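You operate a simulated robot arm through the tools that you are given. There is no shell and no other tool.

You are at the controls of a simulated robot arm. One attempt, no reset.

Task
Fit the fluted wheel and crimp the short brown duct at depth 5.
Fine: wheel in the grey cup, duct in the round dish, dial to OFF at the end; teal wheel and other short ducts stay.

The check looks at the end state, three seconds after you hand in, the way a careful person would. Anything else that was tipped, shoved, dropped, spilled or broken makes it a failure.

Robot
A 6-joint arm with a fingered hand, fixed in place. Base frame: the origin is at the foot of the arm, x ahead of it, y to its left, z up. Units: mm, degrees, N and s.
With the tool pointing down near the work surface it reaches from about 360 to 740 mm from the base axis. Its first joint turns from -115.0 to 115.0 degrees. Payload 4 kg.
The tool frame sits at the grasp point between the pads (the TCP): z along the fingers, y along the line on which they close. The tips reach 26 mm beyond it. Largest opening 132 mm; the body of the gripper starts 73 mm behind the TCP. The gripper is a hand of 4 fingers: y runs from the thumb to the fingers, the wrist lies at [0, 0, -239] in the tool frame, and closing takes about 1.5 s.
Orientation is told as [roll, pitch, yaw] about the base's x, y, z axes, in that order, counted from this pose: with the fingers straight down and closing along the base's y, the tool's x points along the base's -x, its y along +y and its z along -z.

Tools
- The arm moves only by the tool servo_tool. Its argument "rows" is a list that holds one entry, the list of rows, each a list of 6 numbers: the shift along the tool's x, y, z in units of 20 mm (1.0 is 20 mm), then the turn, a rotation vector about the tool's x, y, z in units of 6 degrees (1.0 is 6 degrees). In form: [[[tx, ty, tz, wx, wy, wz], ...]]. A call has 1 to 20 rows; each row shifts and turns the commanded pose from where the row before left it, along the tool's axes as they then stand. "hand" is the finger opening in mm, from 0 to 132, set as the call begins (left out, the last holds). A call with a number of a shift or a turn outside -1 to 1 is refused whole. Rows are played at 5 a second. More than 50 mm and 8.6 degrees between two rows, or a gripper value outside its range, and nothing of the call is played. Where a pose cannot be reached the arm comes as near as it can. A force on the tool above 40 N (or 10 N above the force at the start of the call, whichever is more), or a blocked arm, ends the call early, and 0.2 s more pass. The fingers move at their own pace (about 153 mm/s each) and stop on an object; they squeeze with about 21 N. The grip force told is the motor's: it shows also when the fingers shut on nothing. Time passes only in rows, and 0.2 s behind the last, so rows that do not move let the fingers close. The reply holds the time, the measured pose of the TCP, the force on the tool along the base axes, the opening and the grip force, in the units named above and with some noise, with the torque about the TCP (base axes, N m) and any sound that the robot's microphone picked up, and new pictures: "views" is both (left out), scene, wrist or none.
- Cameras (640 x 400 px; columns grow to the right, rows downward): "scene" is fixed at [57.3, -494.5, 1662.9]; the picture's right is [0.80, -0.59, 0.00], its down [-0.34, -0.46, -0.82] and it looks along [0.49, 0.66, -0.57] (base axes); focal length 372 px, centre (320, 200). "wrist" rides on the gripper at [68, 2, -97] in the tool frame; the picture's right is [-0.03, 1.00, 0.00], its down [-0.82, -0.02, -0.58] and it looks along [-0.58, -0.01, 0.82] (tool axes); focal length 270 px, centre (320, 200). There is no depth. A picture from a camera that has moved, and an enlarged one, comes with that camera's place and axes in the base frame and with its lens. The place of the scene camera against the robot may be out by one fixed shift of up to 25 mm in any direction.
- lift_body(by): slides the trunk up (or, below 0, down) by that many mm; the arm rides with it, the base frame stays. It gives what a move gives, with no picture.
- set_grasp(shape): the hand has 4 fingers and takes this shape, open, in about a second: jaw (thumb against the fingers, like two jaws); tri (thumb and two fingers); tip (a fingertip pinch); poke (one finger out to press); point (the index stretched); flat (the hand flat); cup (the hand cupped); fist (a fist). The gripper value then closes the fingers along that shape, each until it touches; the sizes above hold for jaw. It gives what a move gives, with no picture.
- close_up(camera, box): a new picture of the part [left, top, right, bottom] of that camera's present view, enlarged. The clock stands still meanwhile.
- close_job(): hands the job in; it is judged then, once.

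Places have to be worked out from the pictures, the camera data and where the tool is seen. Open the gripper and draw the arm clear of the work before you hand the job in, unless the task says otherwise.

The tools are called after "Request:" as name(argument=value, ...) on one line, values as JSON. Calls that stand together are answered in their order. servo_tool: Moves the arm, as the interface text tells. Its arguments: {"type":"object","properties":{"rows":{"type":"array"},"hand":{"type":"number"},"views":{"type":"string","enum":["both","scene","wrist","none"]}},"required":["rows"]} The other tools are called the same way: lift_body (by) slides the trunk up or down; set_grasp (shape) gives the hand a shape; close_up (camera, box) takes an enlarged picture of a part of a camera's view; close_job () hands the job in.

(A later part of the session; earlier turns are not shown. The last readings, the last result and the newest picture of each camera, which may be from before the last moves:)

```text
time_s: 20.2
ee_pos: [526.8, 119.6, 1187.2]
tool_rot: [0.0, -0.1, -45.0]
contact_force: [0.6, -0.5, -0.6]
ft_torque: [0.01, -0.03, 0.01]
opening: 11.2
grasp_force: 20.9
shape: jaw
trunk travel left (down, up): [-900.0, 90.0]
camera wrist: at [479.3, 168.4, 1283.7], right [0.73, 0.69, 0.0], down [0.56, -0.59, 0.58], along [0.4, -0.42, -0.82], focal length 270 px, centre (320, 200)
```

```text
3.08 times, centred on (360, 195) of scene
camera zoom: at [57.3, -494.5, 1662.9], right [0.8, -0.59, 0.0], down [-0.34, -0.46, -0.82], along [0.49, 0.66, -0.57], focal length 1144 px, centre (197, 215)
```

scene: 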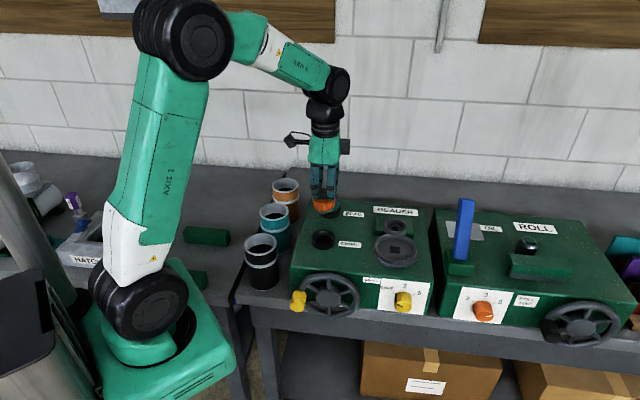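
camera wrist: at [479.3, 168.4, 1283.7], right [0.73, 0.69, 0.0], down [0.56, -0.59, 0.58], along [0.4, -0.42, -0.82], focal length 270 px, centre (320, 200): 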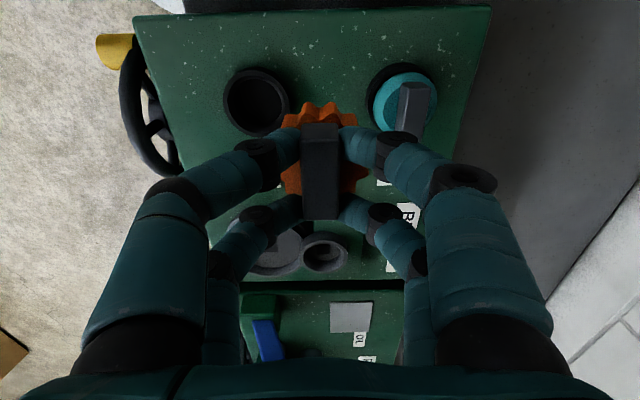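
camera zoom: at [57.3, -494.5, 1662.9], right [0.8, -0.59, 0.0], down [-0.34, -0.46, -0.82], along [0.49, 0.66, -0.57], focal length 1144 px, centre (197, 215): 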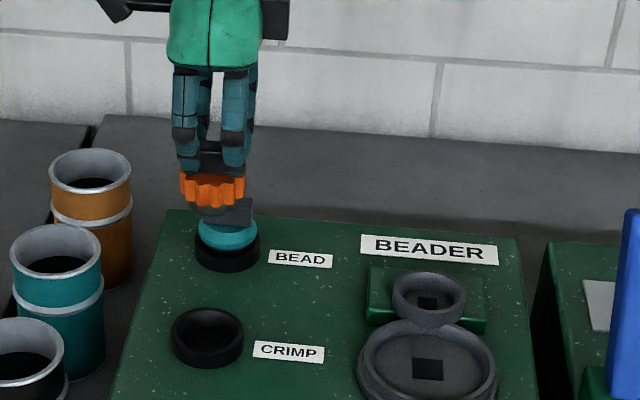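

The held wheel has a grey hub of about 40 mm diameter and 14 mm height under the flutes; it should seat in the cup with the TCP near z 1114. To remove the height-related error I'll move past the cup so the wrist camera looks almost straight down on it.

Request:
servo_tool(rows=[[[-1, 0, 0, 0, 0, 0], [-1, 0, 0, 0, 0, 0], [-1, 0, 0, 0, 0, 0], [-1, 0, 0, 0, 0, 0], [-1, 0, 0, 0, 0, 0], [-1, 0, 0, 0, 0, 0], [-1, 0, 0, 0, 0, 0], [-1, 0, 0, 0, 0, 0], [-1, 0, 0, 0, 0, 0], [-1, 0, 0, 0, 0, 0], [-0.75, 0.1, 0, 0, 0, 0], [0, 0, 0, 0, 0, 0]]], views="both")

Request:
close_up(camera="wrist", box=[240, 0, 400, 100])

```text
time_s: 22.8
ee_pos: [679.5, -31.8, 1187.6]
tool_rot: [0.0, 0.0, -45.0]
contact_force: [-0.8, 0.1, -0.9]
ft_torque: [-0.02, -0.04, -0.02]
opening: 11.3
grasp_force: 21.1
shape: jaw
trunk travel left (down, up): [-900.0, 90.0]
camera wrist: at [632.2, 17.4, 1283.4], right [0.72, 0.69, 0.0], down [0.56, -0.59, 0.58], along [0.4, -0.42, -0.82], focal length 270 px, centre (320, 200)
```

scene: 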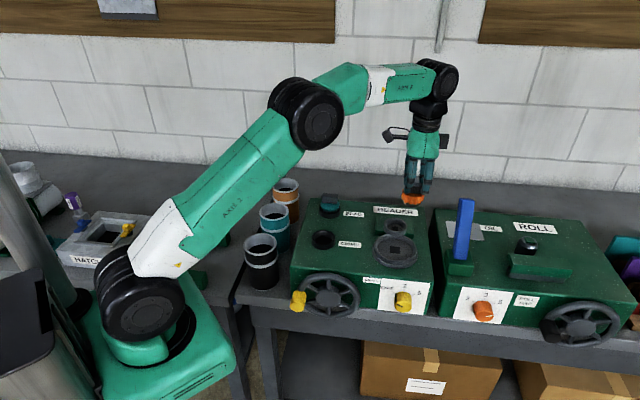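
wrist: 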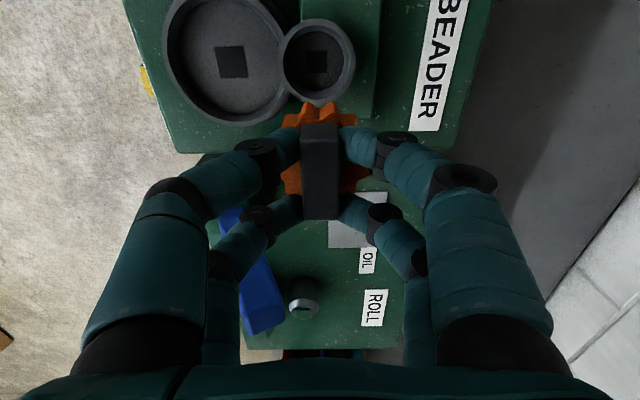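

```text
4.00 times, centred on (320, 50) of wrist
camera zoom: at [632.2, 17.4, 1283.4], right [0.72, 0.69, 0.0], down [0.56, -0.59, 0.58], along [0.4, -0.42, -0.82], focal length 1081 px, centre (320, 800)
```

zoom: 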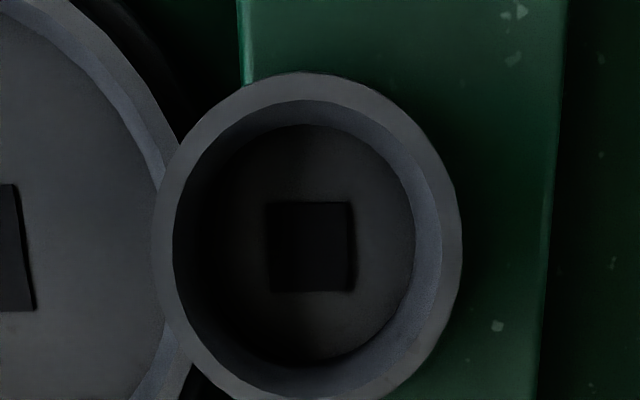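

From nearly overhead, the cup's square hole and rim centre are 33 mm back (-g) from the TCP and about 0 mm in f. I'll zoom on the held slab and wheel to find their offset in the hand before lowering.

Request:
close_up(camera="wrist", box=[240, 90, 400, 230])

Request:
close_up(camera="scene", box=[385, 150, 445, 220])

```text
2.86 times, centred on (320, 160) of wrist
camera zoom: at [632.2, 17.4, 1283.4], right [0.72, 0.69, 0.0], down [0.56, -0.59, 0.58], along [0.4, -0.42, -0.82], focal length 772 px, centre (320, 314)
```

zoom: 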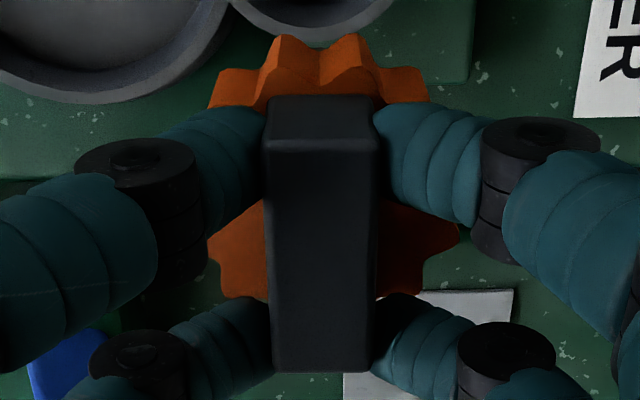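

```text
5.71 times, centred on (415, 185) of scene
camera zoom: at [57.3, -494.5, 1662.9], right [0.8, -0.59, 0.0], down [-0.34, -0.46, -0.82], along [0.49, 0.66, -0.57], focal length 2124 px, centre (-223, 286)
```

zoom: 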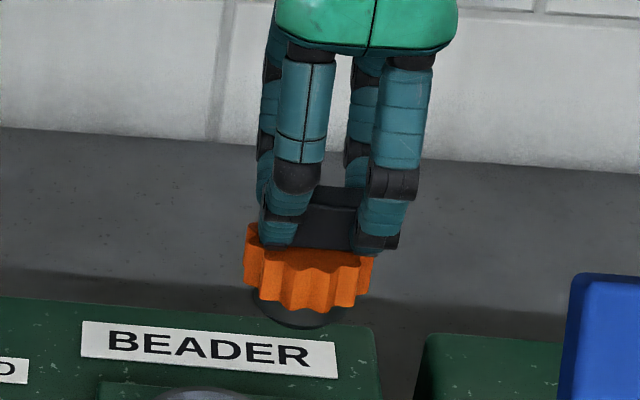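

The slab centre sits about 2 mm (+g) and 1.6 mm (+f) from the TCP in the hand. I'll correct for that, move back 35 mm over the cup, and descend until the hub is about 10 mm above the rim.

Request:
servo_tool(rows=[[[0.9, -0.05, 0, 0, 0, 0], [0.85, -0.03, 0, 0, 0, 0], [0, 0, 0, 0, 0, 0], [0, 0, 0.7, 0, 0, 0], [0, 0, 0.7, 0, 0, 0], [0, 0, 0.6, 0, 0, 0], [0, 0, 0.5, 0, 0, 0], [0, 0, 0, 0, 0, 0]]], views="both")

Request:
close_up(camera="wrist", box=[220, 60, 420, 200])

Request:
close_up(camera="scene", box=[370, 190, 430, 250])

```text
time_s: 24.6
ee_pos: [654.2, -7.9, 1137.4]
tool_rot: [0.0, 0.1, -45.0]
contact_force: [-0.1, -0.3, -0.8]
ft_torque: [-0.01, 0.02, 0.02]
opening: 10.9
grasp_force: 20.9
shape: jaw
trunk travel left (down, up): [-900.0, 90.0]
camera wrist: at [606.3, 40.9, 1233.6], right [0.72, 0.69, 0.0], down [0.56, -0.59, 0.58], along [0.4, -0.42, -0.82], focal length 270 px, centre (320, 200)
```

scene: 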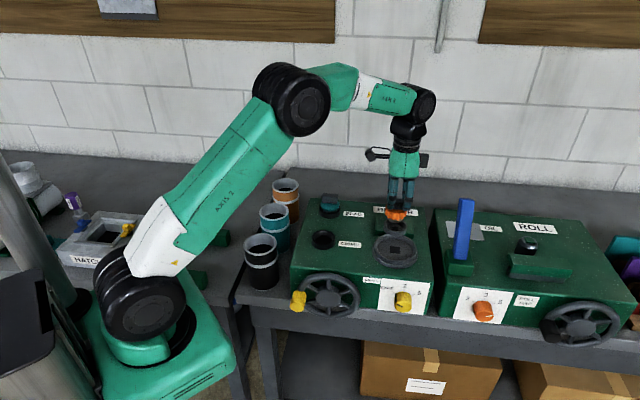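
wrist: 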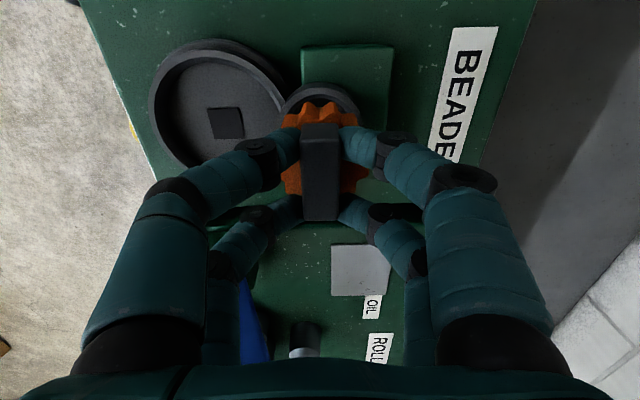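

```text
2.86 times, centred on (320, 130) of wrist
camera zoom: at [606.3, 40.9, 1233.6], right [0.72, 0.69, 0.0], down [0.56, -0.59, 0.58], along [0.4, -0.42, -0.82], focal length 772 px, centre (320, 400)
```

zoom: 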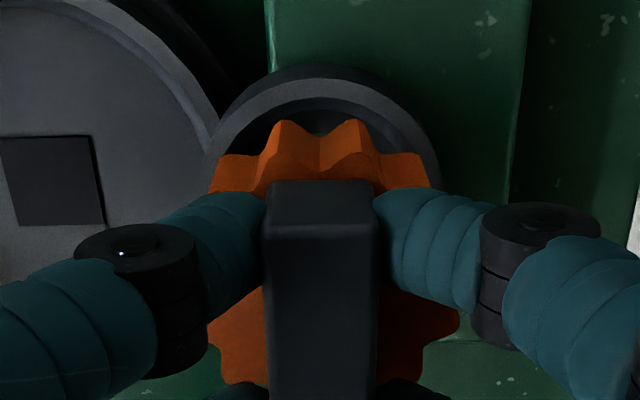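

```text
6.67 times, centred on (400, 220) of scene
camera zoom: at [57.3, -494.5, 1662.9], right [0.8, -0.59, 0.0], down [-0.34, -0.46, -0.82], along [0.49, 0.66, -0.57], focal length 2478 px, centre (-213, 67)
```

zoom: 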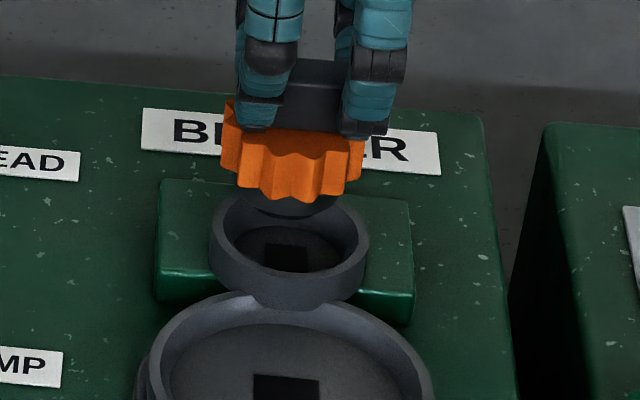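

The wheel and cup line up in both views (the scene shows them concentric across, the wrist within about 1–2 mm). I'll lower gently in small steps.

Request:
servo_tool(rows=[[[0, 0, 0.2, 0, 0, 0], [0, 0, 0.2, 0, 0, 0], [0, 0, 0.2, 0, 0, 0], [0, 0, 0.15, 0, 0, 0], [0, 0, 0.15, 0, 0, 0], [0, 0, 0.1, 0, 0, 0], [0, 0, 0, 0, 0, 0]]], views="both")

Request:
close_up(camera="scene", box=[370, 190, 430, 250])

Request:
close_up(camera="wrist", box=[220, 60, 420, 200])

```text
time_s: 26.2
ee_pos: [655.1, -7.6, 1118.0]
tool_rot: [0.0, 0.0, -44.9]
contact_force: [-0.5, 0.2, -1.2]
ft_torque: [0.02, 0.02, 0.02]
opening: 10.8
grasp_force: 20.8
shape: jaw
trunk travel left (down, up): [-900.0, 90.0]
camera wrist: at [606.3, 41.3, 1213.7], right [0.72, 0.69, 0.0], down [0.56, -0.59, 0.58], along [0.4, -0.42, -0.82], focal length 270 px, centre (320, 200)
```

scene: 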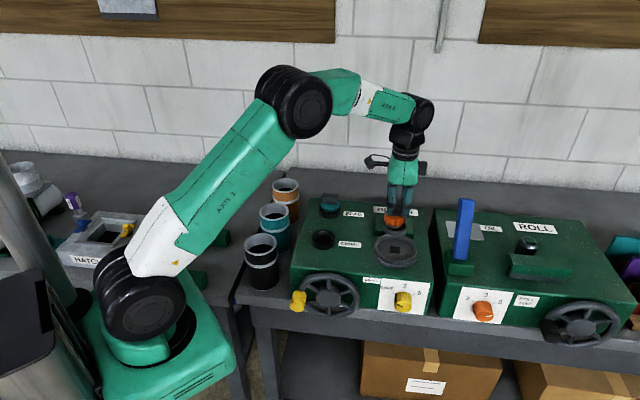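
wrist: 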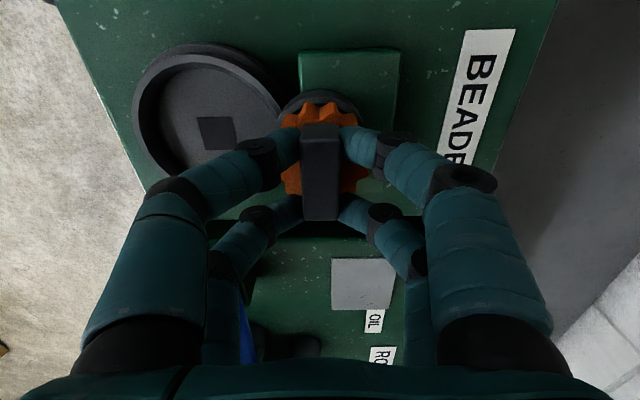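

```text
6.67 times, centred on (400, 220) of scene
camera zoom: at [57.3, -494.5, 1662.9], right [0.8, -0.59, 0.0], down [-0.34, -0.46, -0.82], along [0.49, 0.66, -0.57], focal length 2478 px, centre (-213, 67)
```

zoom: 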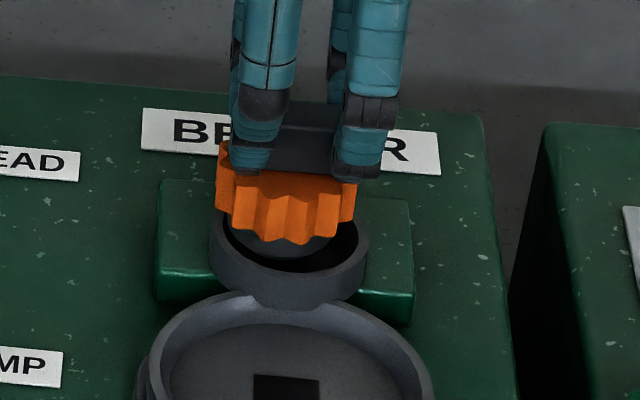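

```text
2.86 times, centred on (320, 130) of wrist
camera zoom: at [606.3, 41.3, 1213.7], right [0.72, 0.69, 0.0], down [0.56, -0.59, 0.58], along [0.4, -0.42, -0.82], focal length 772 px, centre (320, 400)
```

zoom: 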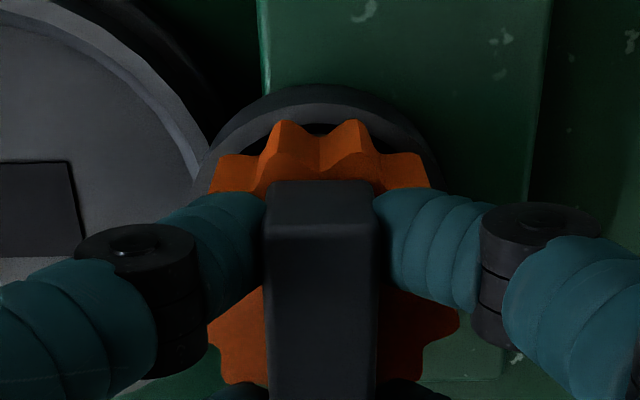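

There is no contact yet at z 1118; the hub is inside the rim but about 2 mm towards -g of centre. I'll nudge +2 mm in g and keep lowering until it seats.

Request:
servo_tool(rows=[[[-0.1, 0, 0, 0, 0, 0], [0, 0, 0.1, 0, 0, 0], [0, 0, 0.1, 0, 0, 0], [0, 0, 0, 0, 0, 0]]], views="none")

Request:
servo_tool(rows=[[[0, 0, 0.1, 0, 0, 0], [0, 0, 0.1, 0, 0, 0], [0, 0, 0, 0, 0, 0]]], views="both")

Request:
close_up(camera="scene", box=[370, 190, 430, 250])

```text
time_s: 27.2
ee_pos: [656.6, -8.7, 1113.7]
tool_rot: [0.0, 0.0, -45.0]
contact_force: [0.0, 0.5, -1.3]
ft_torque: [-0.03, 0.0, 0.0]
opening: 10.8
grasp_force: 21.0
shape: jaw
trunk travel left (down, up): [-900.0, 90.0]
```

```text
time_s: 28.0
ee_pos: [655.0, -8.6, 1110.1]
tool_rot: [0.0, 0.0, -45.0]
contact_force: [0.5, -0.1, -0.4]
ft_torque: [0.03, 0.01, 0.0]
opening: 11.0
grasp_force: 20.8
shape: jaw
trunk travel left (down, up): [-900.0, 90.0]
camera wrist: at [607.8, 39.8, 1205.7], right [0.72, 0.69, 0.0], down [0.56, -0.59, 0.58], along [0.4, -0.42, -0.82], focal length 270 px, centre (320, 200)
```

scene: 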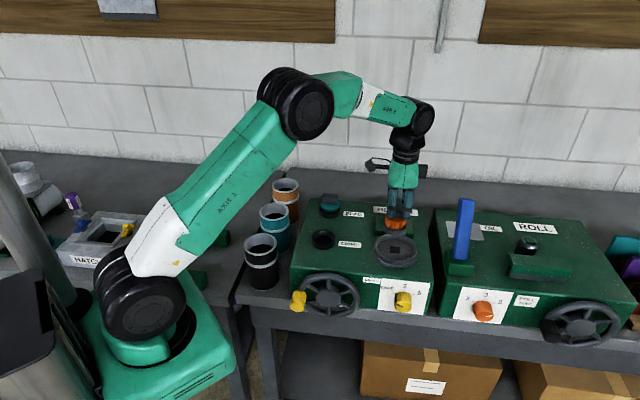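
wrist: 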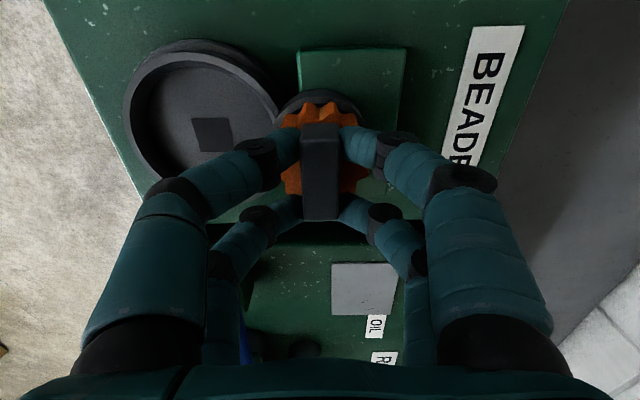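

```text
6.67 times, centred on (400, 220) of scene
camera zoom: at [57.3, -494.5, 1662.9], right [0.8, -0.59, 0.0], down [-0.34, -0.46, -0.82], along [0.49, 0.66, -0.57], focal length 2478 px, centre (-213, 67)
```

zoom: 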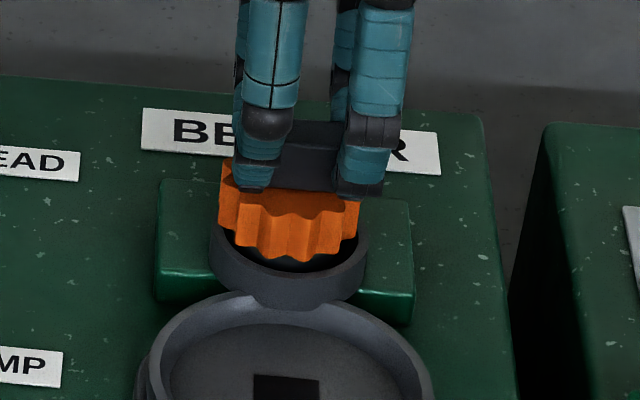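

The wheel is now centred left to right over the cup with no contact force yet. I'll keep lowering in 2 mm steps.

Request:
servo_tool(rows=[[[0, 0, 0.1, 0, 0, 0], [0, 0, 0.1, 0, 0, 0], [0, 0, 0, 0, 0, 0]]], views="none")

Request:
servo_tool(rows=[[[0, 0, 0.08, 0, 0, 0], [0, 0, 0.08, 0, 0, 0], [0, 0, 0, 0, 0, 0]]], views="wrist")

Request:
close_up(camera="scene", box=[370, 190, 430, 250])

Request:
close_up(camera="wrist", box=[220, 60, 420, 200])

```text
time_s: 28.8
ee_pos: [656.8, -8.9, 1105.2]
tool_rot: [0.1, 0.1, -45.0]
contact_force: [-0.3, -0.6, -1.9]
ft_torque: [0.01, 0.02, 0.01]
opening: 11.2
grasp_force: 20.7
shape: jaw
trunk travel left (down, up): [-900.0, 90.0]
```

```text
time_s: 29.6
ee_pos: [655.2, -9.9, 1104.4]
tool_rot: [0.1, -0.2, -45.0]
contact_force: [1.6, -0.7, 14.2]
ft_torque: [0.06, 0.04, 0.04]
opening: 11.2
grasp_force: 20.9
shape: jaw
trunk travel left (down, up): [-900.0, 90.0]
camera wrist: at [607.3, 39.4, 1200.5], right [0.73, 0.69, 0.0], down [0.56, -0.59, 0.58], along [0.4, -0.42, -0.81], focal length 270 px, centre (320, 200)
```

wrist: 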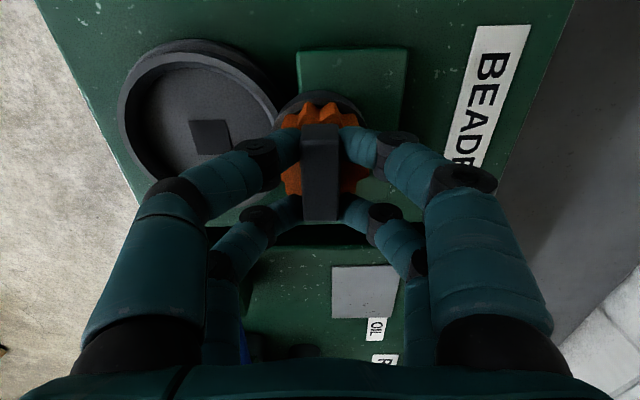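

```text
6.67 times, centred on (400, 220) of scene
camera zoom: at [57.3, -494.5, 1662.9], right [0.8, -0.59, 0.0], down [-0.34, -0.46, -0.82], along [0.49, 0.66, -0.57], focal length 2478 px, centre (-213, 67)
```

zoom: 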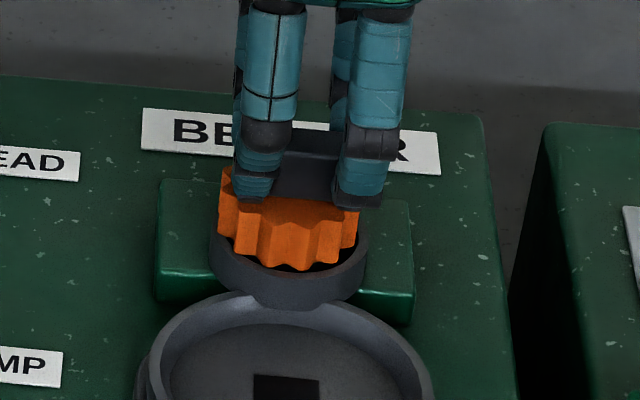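

```text
2.86 times, centred on (320, 130) of wrist
camera zoom: at [607.3, 39.4, 1200.5], right [0.73, 0.69, 0.0], down [0.56, -0.59, 0.58], along [0.4, -0.42, -0.81], focal length 772 px, centre (320, 400)
```

zoom: 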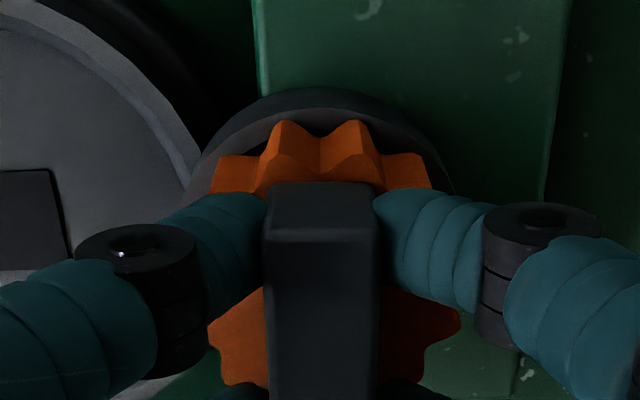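

Contact is about 14 N at z 1104, with the flutes sitting just above the rim and the hub inside the cup, so it looks seated. I'll ease off a little and open the fingers moderately.

Request:
servo_tool(rows=[[[0, 0, -0.03, 0, 0, 0], [0, 0, 0, 0, 0, 0]]], views="none")

Request:
servo_tool(rows=[[[0, 0, 0, 0, 0, 0], [0, 0, 0, 0, 0, 0], [0, 0, 0, 0, 0, 0], [0, 0, 0, 0, 0, 0]]], hand=50, views="wrist")

Request:
close_up(camera="scene", box=[370, 190, 430, 250])

Request:
close_up(camera="wrist", box=[220, 60, 420, 200])

```text
time_s: 30.2
ee_pos: [654.5, -9.7, 1104.4]
tool_rot: [0.1, -0.1, -45.0]
contact_force: [4.1, -0.8, 16.0]
ft_torque: [0.06, -0.04, -0.02]
opening: 11.4
grasp_force: 20.8
shape: jaw
trunk travel left (down, up): [-900.0, 90.0]
```

```text
time_s: 31.2
ee_pos: [655.4, -9.3, 1102.3]
tool_rot: [0.0, 0.0, -45.0]
contact_force: [-0.1, -0.2, -0.7]
ft_torque: [0.03, 0.0, -0.03]
opening: 49.7
grasp_force: 0.1
shape: jaw
trunk travel left (down, up): [-900.0, 90.0]
camera wrist: at [607.8, 39.5, 1199.2], right [0.72, 0.69, 0.0], down [0.56, -0.59, 0.58], along [0.4, -0.42, -0.82], focal length 270 px, centre (320, 200)
```

wrist: 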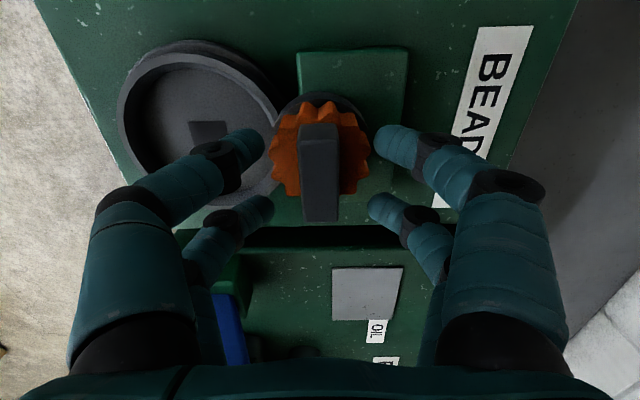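

```text
6.67 times, centred on (400, 220) of scene
camera zoom: at [57.3, -494.5, 1662.9], right [0.8, -0.59, 0.0], down [-0.34, -0.46, -0.82], along [0.49, 0.66, -0.57], focal length 2478 px, centre (-213, 67)
```

zoom: 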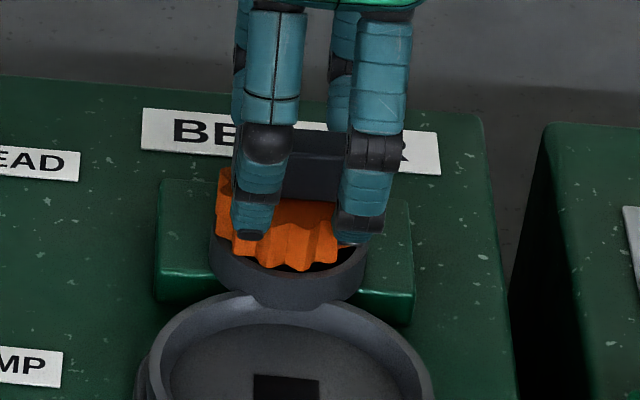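

```text
2.86 times, centred on (320, 130) of wrist
camera zoom: at [607.8, 39.5, 1199.2], right [0.72, 0.69, 0.0], down [0.56, -0.59, 0.58], along [0.4, -0.42, -0.82], focal length 772 px, centre (320, 400)
```

zoom: 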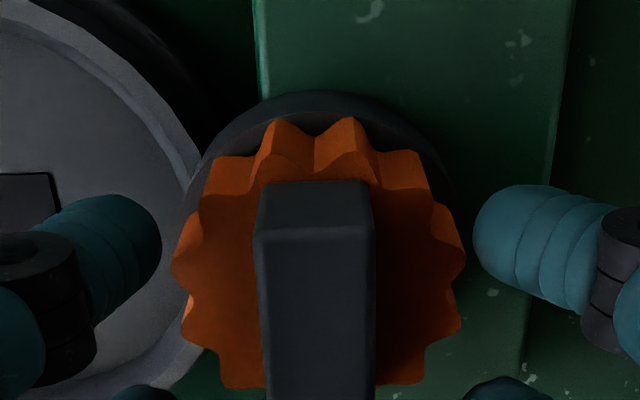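

The fingers are open and the wheel may have tilted a bit when released. I'll raise the hand to look at how it sits.

Request:
servo_tool(rows=[[[0, 0, -0.5, 0, 0, 0], [0, 0, -1, 0, 0, 0], [0, 0, -1, 0, 0, 0], [0, 0, -1, 0, 0, 0], [0, 0, 0, 0, 0, 0]]], views="wrist")

Request:
close_up(camera="scene", box=[370, 195, 430, 245])

Request:
close_up(camera="wrist", box=[220, 20, 420, 160])

```text
time_s: 32.4
ee_pos: [655.3, -9.5, 1173.3]
tool_rot: [0.1, 0.0, -45.0]
contact_force: [-0.4, 0.8, -0.2]
ft_torque: [-0.01, -0.01, -0.02]
opening: 49.5
grasp_force: 0.0
shape: jaw
trunk travel left (down, up): [-900.0, 90.0]
camera wrist: at [607.9, 39.5, 1269.6], right [0.73, 0.69, 0.0], down [0.56, -0.59, 0.58], along [0.4, -0.42, -0.82], focal length 270 px, centre (320, 200)
```

wrist: 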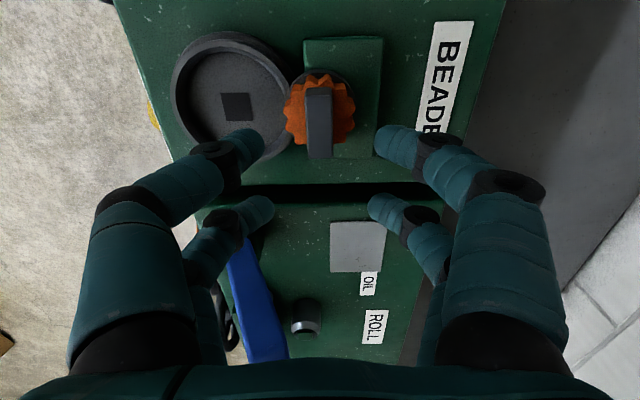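

```text
8.00 times, centred on (400, 220) of scene
camera zoom: at [57.3, -494.5, 1662.9], right [0.8, -0.59, 0.0], down [-0.34, -0.46, -0.82], along [0.49, 0.66, -0.57], focal length 2974 px, centre (-320, 40)
```

zoom: 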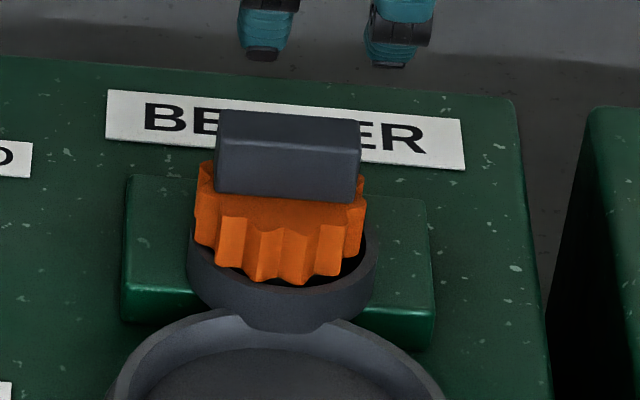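

```text
2.86 times, centred on (320, 90) of wrist
camera zoom: at [607.9, 39.5, 1269.6], right [0.73, 0.69, 0.0], down [0.56, -0.59, 0.58], along [0.4, -0.42, -0.82], focal length 772 px, centre (320, 514)
```

zoom: 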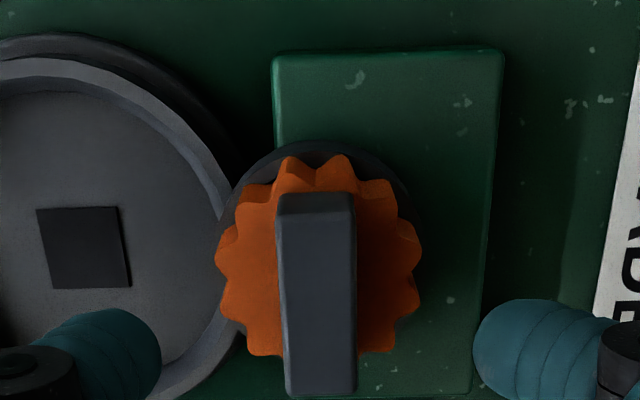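

The wheel sits in the cup, about centred. I'll back off along -g and look at it more obliquely to make sure it is level and fully down.

Request:
servo_tool(rows=[[[1, 0, 0, 0, 0, 0], [1, 0, 0, 0, 0, 0], [1, 0, 0, 0, 0, 0], [1, 0, 0, 0, 0, 0], [1, 0, 0.6, 0, 0, 0], [1, 0, 0.8, 0, 0, 0], [0, 0, 0.8, 0, 0, 0], [0, 0, 0, 0, 0, 0]]], hand=110, views="wrist")

Request:
close_up(camera="wrist", box=[270, 150, 390, 250])

Request:
close_up(camera="scene", box=[380, 200, 420, 235])

```text
time_s: 34.2
ee_pos: [570.2, 78.0, 1128.5]
tool_rot: [0.1, -0.1, -45.0]
contact_force: [0.8, 0.5, 0.2]
ft_torque: [0.03, 0.0, -0.01]
opening: 109.9
grasp_force: 0.0
shape: jaw
trunk travel left (down, up): [-900.0, 90.0]
camera wrist: at [522.5, 125.3, 1224.9], right [0.72, 0.69, 0.0], down [0.56, -0.59, 0.58], along [0.4, -0.42, -0.82], focal length 270 px, centre (320, 200)
```

wrist: 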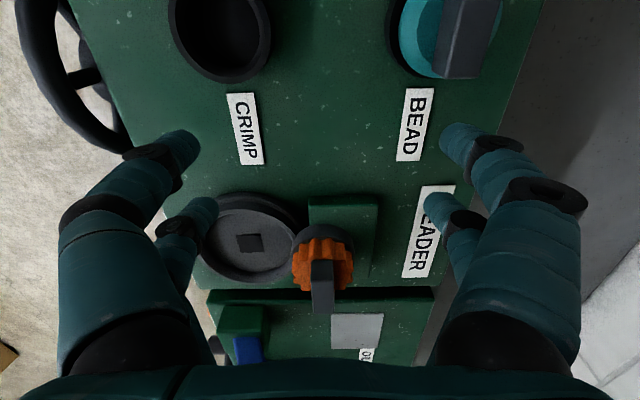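

```text
4.00 times, centred on (330, 200) of wrist
camera zoom: at [522.5, 125.3, 1224.9], right [0.72, 0.69, 0.0], down [0.56, -0.59, 0.58], along [0.4, -0.42, -0.82], focal length 1081 px, centre (280, 200)
```

zoom: 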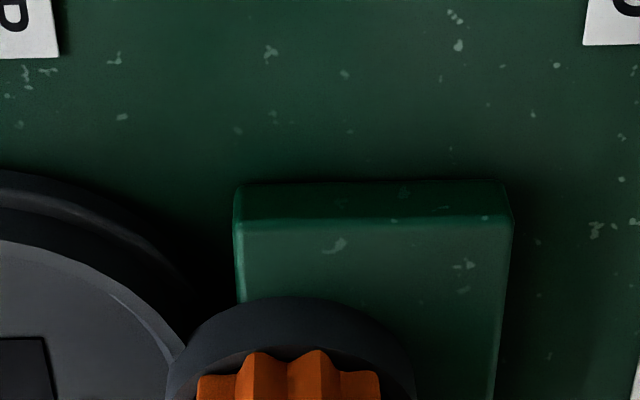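

```text
11.43 times, centred on (400, 218) of scene
camera zoom: at [57.3, -494.5, 1662.9], right [0.8, -0.59, 0.0], down [-0.34, -0.46, -0.82], along [0.49, 0.66, -0.57], focal length 4248 px, centre (-594, 0)
```

zoom: 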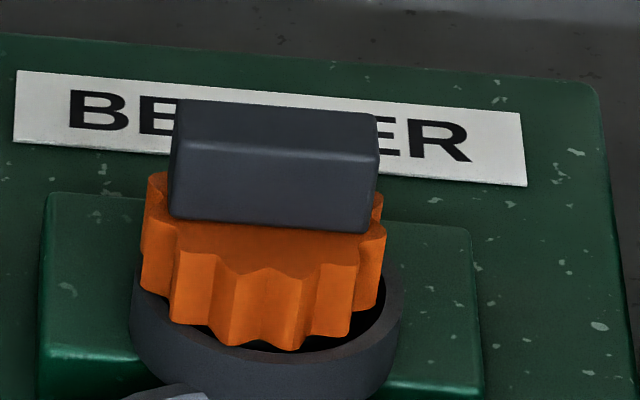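

The scene zoom suggests the slab leans a few degrees towards +g. I'll zoom the wrist view on the wheel itself.

Request:
close_up(camera="wrist", box=[270, 200, 380, 320])

```text
3.33 times, centred on (325, 260) of wrist
camera zoom: at [522.5, 125.3, 1224.9], right [0.72, 0.69, 0.0], down [0.56, -0.59, 0.58], along [0.4, -0.42, -0.82], focal length 901 px, centre (303, 0)
```

zoom: 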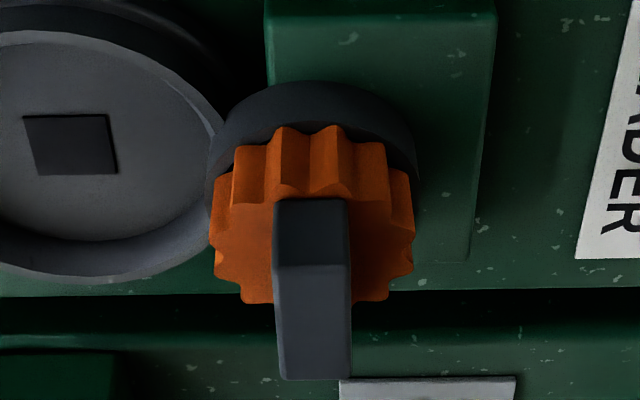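

Triangulating the slab from the two post-release views gives a level top at z ≈ 1095 along both axes, so the wheel sits upright and seated. Next is the brown duct: I'll raise the hand and yaw it to +45° so the fingers close along g, across the duct.

Request:
servo_tool(rows=[[[0, 0, -1, 0, 0, 0], [0, 0, -1, 0, 0, 0], [0, 0, -1, 0, 0, 0], [0, 0, -1, 0, 0, 0], [0, 0, -1, 0, 0, -1], [0, 0, 0, 0, 0, -1], [0, 0, 0, 0, 0, -1], [0, 0, 0, 0, 0, -1], [0, 0, 0, 0, 0, -1], [0, 0, 0, 0, 0, -1], [0, 0, 0, 0, 0, -1], [0, 0, 0, 0, 0, -1], [0, 0, 0, 0, 0, -1], [0, 0, 0, 0, 0, -1], [0, 0, 0, 0, 0, -1], [0, 0, 0, 0, 0, -1], [0, 0, 0, 0, 0, -1], [0, 0, 0, 0, 0, -1], [0, 0, 0, 0, 0, -1], [0, 0, 0, 0, 0, 0]]], hand=132, views="both")

```text
time_s: 38.4
ee_pos: [570.4, 75.6, 1229.0]
tool_rot: [0.0, 0.0, 45.2]
contact_force: [0.5, -0.8, 0.9]
ft_torque: [0.0, -0.03, 0.02]
opening: 131.8
grasp_force: 0.0
shape: jaw
trunk travel left (down, up): [-900.0, 90.0]
camera wrist: at [520.4, 27.8, 1325.4], right [-0.69, 0.72, 0.0], down [0.59, 0.56, 0.58], along [0.42, 0.4, -0.82], focal length 270 px, centre (320, 200)
```

scene: 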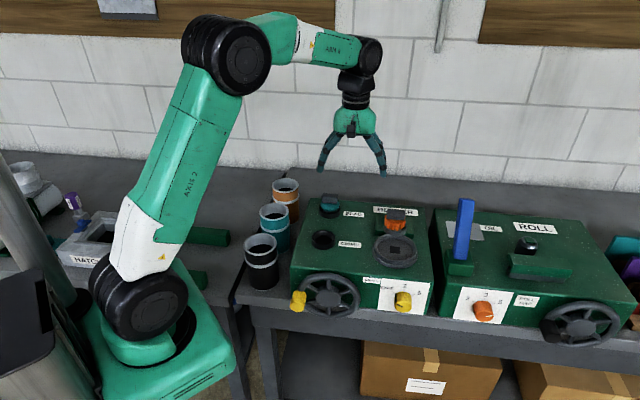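
wrist: 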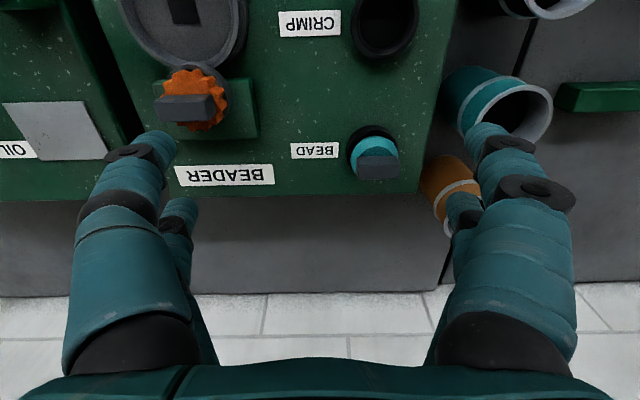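

The ducts are off to the right in this view. I'll shift about 170 mm towards -g to bring the brown duct between the fingers.

Request:
servo_tool(rows=[[[0, 1, 0, 0, 0, 0], [0, 1, 0, 0, 0, 0], [0, 1, 0, 0, 0, 0], [0, 1, 0, 0, 0, 0], [0, 1, 0, 0, 0, 0], [0, 1, 0, 0, 0, 0], [0, 1, 0, 0, 0, 0], [0, 1, 0, 0, 0, 0], [0, 0.6, 0, 0, 0, 0], [0, 0, 0, 0, 0, 0]]], views="both")

Request:
close_up(camera="wrist", box=[200, 20, 440, 260])

```text
time_s: 40.6
ee_pos: [449.0, 198.8, 1230.4]
tool_rot: [0.0, 0.0, 45.0]
contact_force: [0.2, 1.0, 0.8]
ft_torque: [0.01, 0.01, 0.03]
opening: 132.0
grasp_force: 0.1
shape: jaw
trunk travel left (down, up): [-900.0, 90.0]
camera wrist: at [398.8, 149.9, 1325.2], right [-0.69, 0.73, 0.0], down [0.59, 0.56, 0.58], along [0.42, 0.4, -0.82], focal length 270 px, centre (320, 200)
```

scene: 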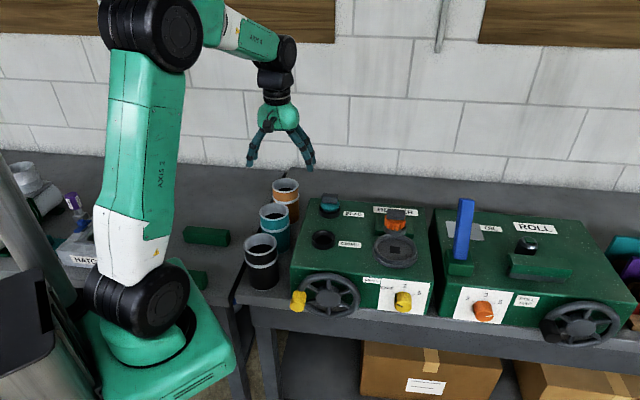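
wrist: 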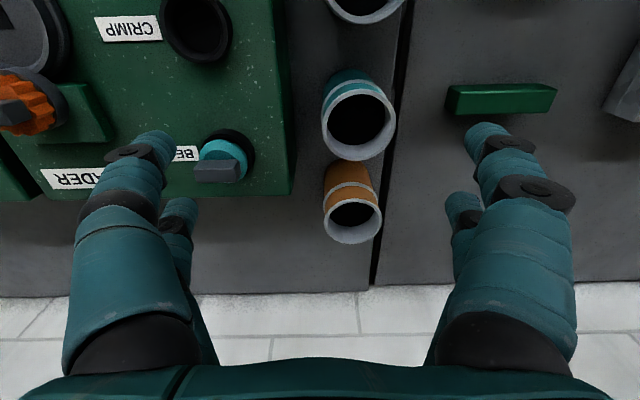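

```text
1.67 times, centred on (320, 140) of wrist
camera zoom: at [398.8, 149.9, 1325.2], right [-0.69, 0.73, 0.0], down [0.59, 0.56, 0.58], along [0.42, 0.4, -0.82], focal length 450 px, centre (320, 300)
```

zoom: 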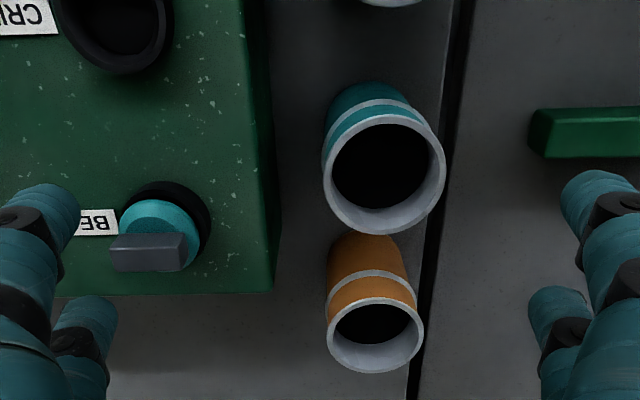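

The brown duct is now in clear view; it's about 49 mm further in -g and well ahead in +f. I'll move towards it for a second measurement from more nearly overhead.

Request:
servo_tool(rows=[[[-1, 0.5, 0, 0, 0, 0], [-1, 0.5, 0, 0, 0, 0], [-1, 0.5, 0, 0, 0, 0], [-1, 0.5, 0, 0, 0, 0], [-1, 0.4, 0, 0, 0, 0], [-1, 0, 0, 0, 0, 0], [0, 0, 0, 0, 0, 0]]], views="both")

Request:
close_up(camera="wrist", box=[200, 0, 440, 200])

```text
time_s: 42.2
ee_pos: [499.7, 316.3, 1229.7]
tool_rot: [0.0, 0.0, 44.9]
contact_force: [-0.3, -0.2, -0.1]
ft_torque: [0.0, 0.03, -0.01]
opening: 131.9
grasp_force: 0.0
shape: jaw
trunk travel left (down, up): [-900.0, 90.0]
camera wrist: at [449.4, 268.4, 1325.4], right [-0.69, 0.73, 0.0], down [0.59, 0.56, 0.58], along [0.42, 0.4, -0.82], focal length 270 px, centre (320, 200)
```

scene: 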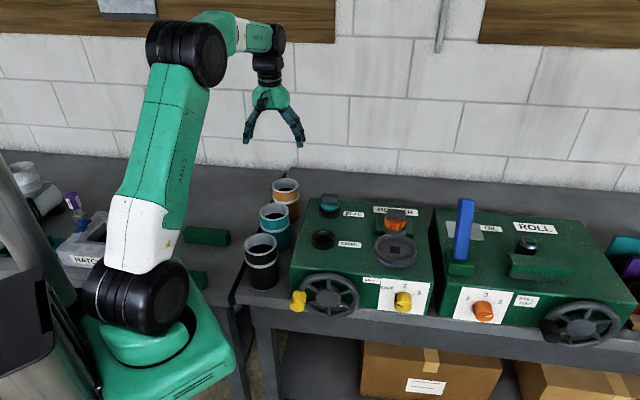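
wrist: 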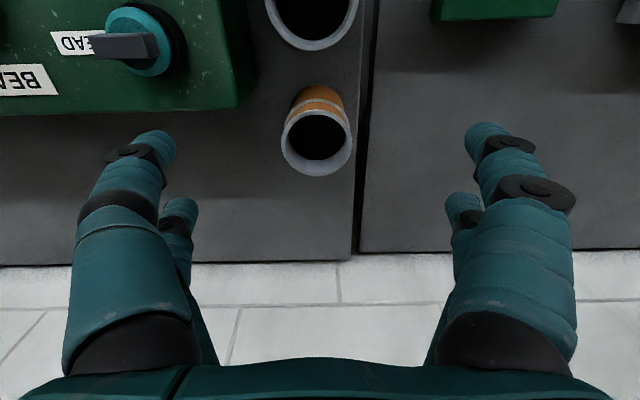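

```text
2.00 times, centred on (320, 100) of wrist
camera zoom: at [449.4, 268.4, 1325.4], right [-0.69, 0.73, 0.0], down [0.59, 0.56, 0.58], along [0.42, 0.4, -0.82], focal length 541 px, centre (320, 400)
```

zoom: 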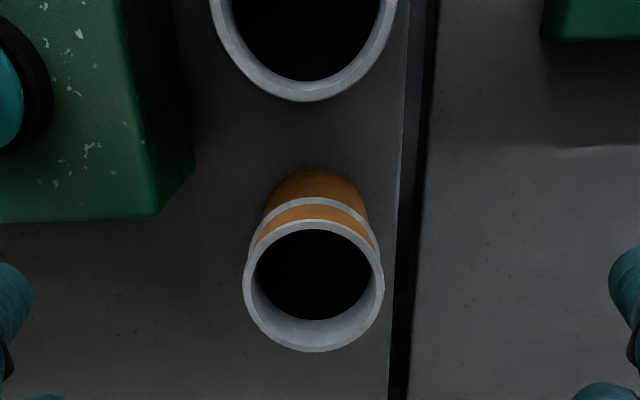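

Two views agree: the brown duct's rim is centred near (545, 356) at z ≈ 1025, about 84 mm across. The bench is at about z 912, so the duct is roughly 113 mm tall. I'll move directly over it and partly down with the hand fully open.

Request:
servo_tool(rows=[[[-0.8, -0.05, 0, 0, 0, 0], [-0.8, -0.05, 0, 0, 0, 0], [-0.8, -0.05, 0, 0, 0, 0], [-0.65, -0.05, 0, 0, 0, 0], [0, 0, 1, 0, 0, 0], [0, 0, 1, 0, 0, 0], [0, 0, 1, 0, 0, 0], [0, 0, 1, 0, 0, 0], [0, 0, 0.9, 0, 0, 0], [0, 0, 0, 0, 0, 0]]], hand=132, views="both")

Request:
close_up(camera="scene", box=[230, 130, 350, 240])

```text
time_s: 44.4
ee_pos: [546.9, 357.8, 1131.2]
tool_rot: [0.0, 0.0, 45.0]
contact_force: [-0.5, -0.1, 0.0]
ft_torque: [0.06, 0.0, 0.04]
opening: 131.8
grasp_force: 0.0
shape: jaw
trunk travel left (down, up): [-900.0, 90.0]
camera wrist: at [495.6, 309.1, 1227.9], right [-0.69, 0.73, 0.0], down [0.59, 0.56, 0.58], along [0.42, 0.4, -0.82], focal length 270 px, centre (320, 200)
```

scene: 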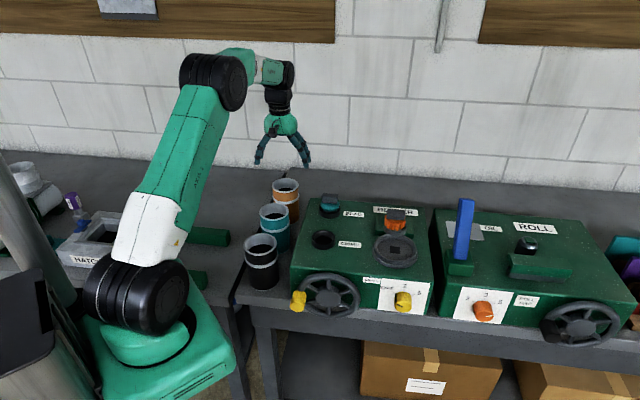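
wrist: 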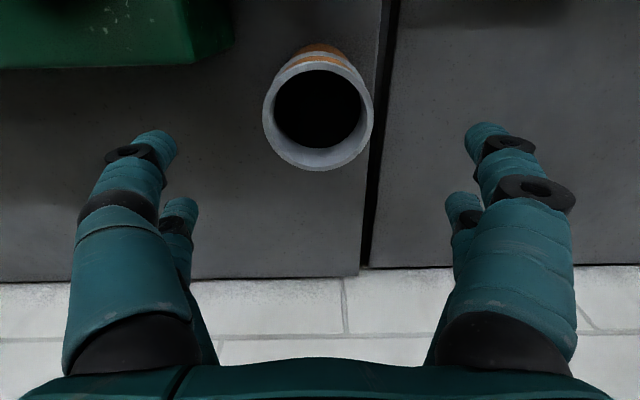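

```text
3.64 times, centred on (290, 185) of scene
camera zoom: at [57.3, -494.5, 1662.9], right [0.8, -0.59, 0.0], down [-0.34, -0.46, -0.82], along [0.49, 0.66, -0.57], focal length 1352 px, centre (429, 254)
```

zoom: 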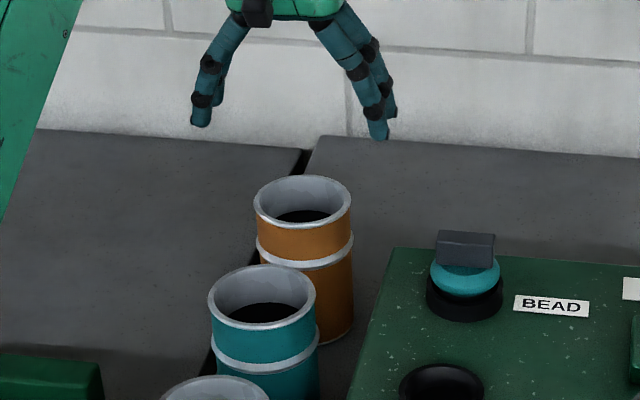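

The duct is centred between the fingers (f +1.9 mm, g ≈ 0). I'll trim that and lower so the tips pass around the rim to TCP z ≈ 1010.

Request:
servo_tool(rows=[[[-0.09, 0, 1, 0, 0, 0], [0, 0, 1, 0, 0, 0], [0, 0, 1, 0, 0, 0], [0, 0, 1, 0, 0, 0], [0, 0, 0.8, 0, 0, 0], [0, 0, 0.7, 0, 0, 0], [0, 0, 0.55, 0, 0, 0], [0, 0, 0, 0, 0, 0]]], hand=124, views="both")

Request:
close_up(camera="scene", box=[230, 130, 350, 240])

```text
time_s: 46.2
ee_pos: [547.5, 356.4, 1009.0]
tool_rot: [-0.1, 0.0, 45.0]
contact_force: [0.0, -0.2, -0.3]
ft_torque: [-0.01, -0.02, 0.0]
opening: 124.3
grasp_force: 0.0
shape: jaw
trunk travel left (down, up): [-900.0, 90.0]
camera wrist: at [496.7, 310.0, 1106.0], right [-0.69, 0.73, 0.0], down [0.59, 0.56, 0.58], along [0.42, 0.4, -0.82], focal length 270 px, centre (320, 200)
```

scene: 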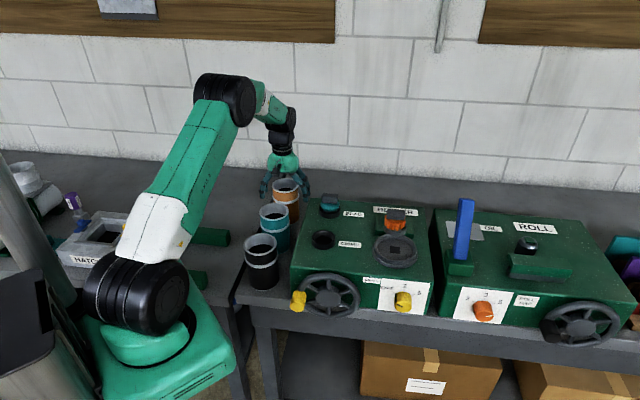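
wrist: 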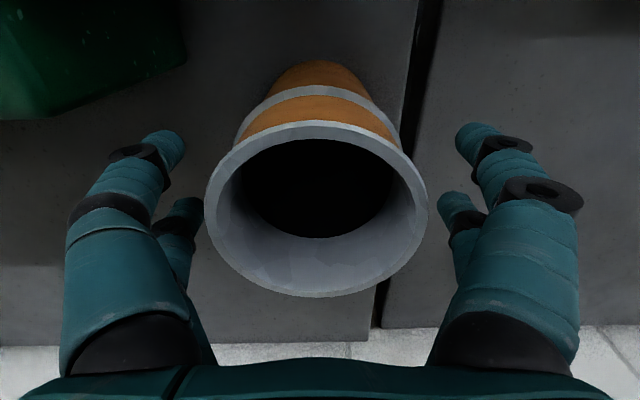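

```text
3.64 times, centred on (290, 185) of scene
camera zoom: at [57.3, -494.5, 1662.9], right [0.8, -0.59, 0.0], down [-0.34, -0.46, -0.82], along [0.49, 0.66, -0.57], focal length 1352 px, centre (429, 254)
```

zoom: 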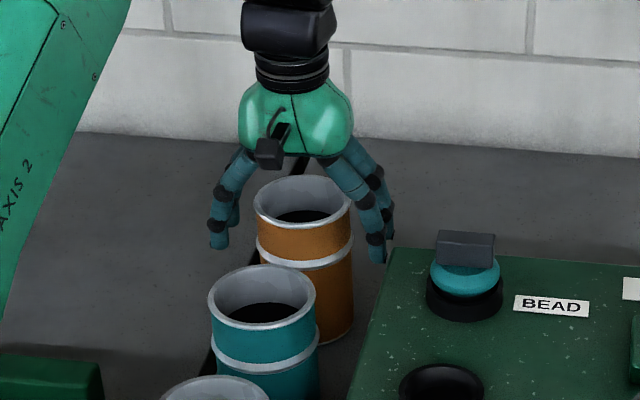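

The rim is centred between the fingers, with the tips near the mid ring. I'll raise 5 mm to grip the plain band between the lip and the mid ring, then close.

Request:
servo_tool(rows=[[[0, 0, -0.25, 0, 0, 0], [0, 0, 0, 0, 0, 0]]], views="none")

Request:
servo_tool(rows=[[[0, 0, 0, 0, 0, 0], [0, 0, 0, 0, 0, 0], [0, 0, 0, 0, 0, 0], [0, 0, 0, 0, 0, 0], [0, 0, 0, 0, 0, 0], [0, 0, 0, 0, 0, 0], [0, 0, 0, 0, 0, 0]]], hand=50, views="both")

Request:
close_up(camera="scene", box=[240, 140, 340, 230])

```text
time_s: 46.8
ee_pos: [546.0, 358.2, 1014.4]
tool_rot: [0.0, -0.1, 45.0]
contact_force: [-0.3, 0.2, 0.2]
ft_torque: [-0.02, 0.01, 0.02]
opening: 124.4
grasp_force: 0.1
shape: jaw
trunk travel left (down, up): [-900.0, 90.0]
```

```text
time_s: 48.4
ee_pos: [547.5, 359.4, 1014.5]
tool_rot: [0.0, 0.0, 44.9]
contact_force: [0.9, -1.0, 0.2]
ft_torque: [0.0, 0.01, 0.03]
opening: 64.6
grasp_force: 20.7
shape: jaw
trunk travel left (down, up): [-900.0, 90.0]
camera wrist: at [496.9, 310.1, 1111.2], right [-0.69, 0.73, 0.0], down [0.59, 0.56, 0.58], along [0.42, 0.4, -0.82], focal length 270 px, centre (320, 200)
```

scene: 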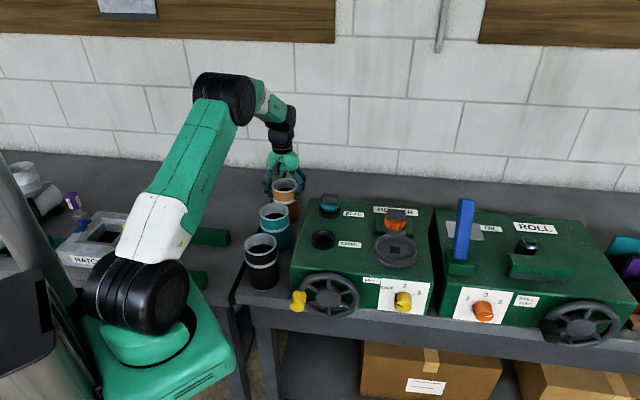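
wrist: 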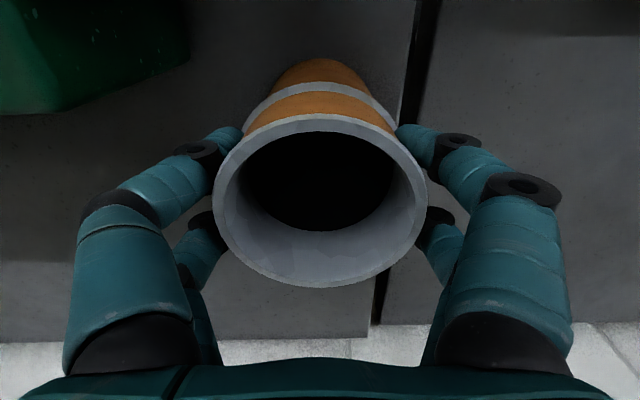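

```text
4.44 times, centred on (290, 185) of scene
camera zoom: at [57.3, -494.5, 1662.9], right [0.8, -0.59, 0.0], down [-0.34, -0.46, -0.82], along [0.49, 0.66, -0.57], focal length 1652 px, centre (453, 267)
```

zoom: 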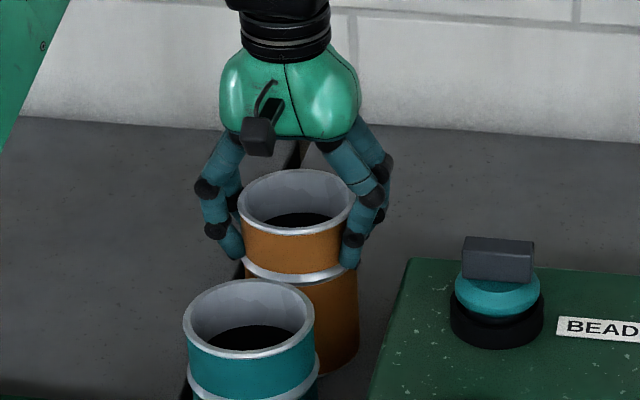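

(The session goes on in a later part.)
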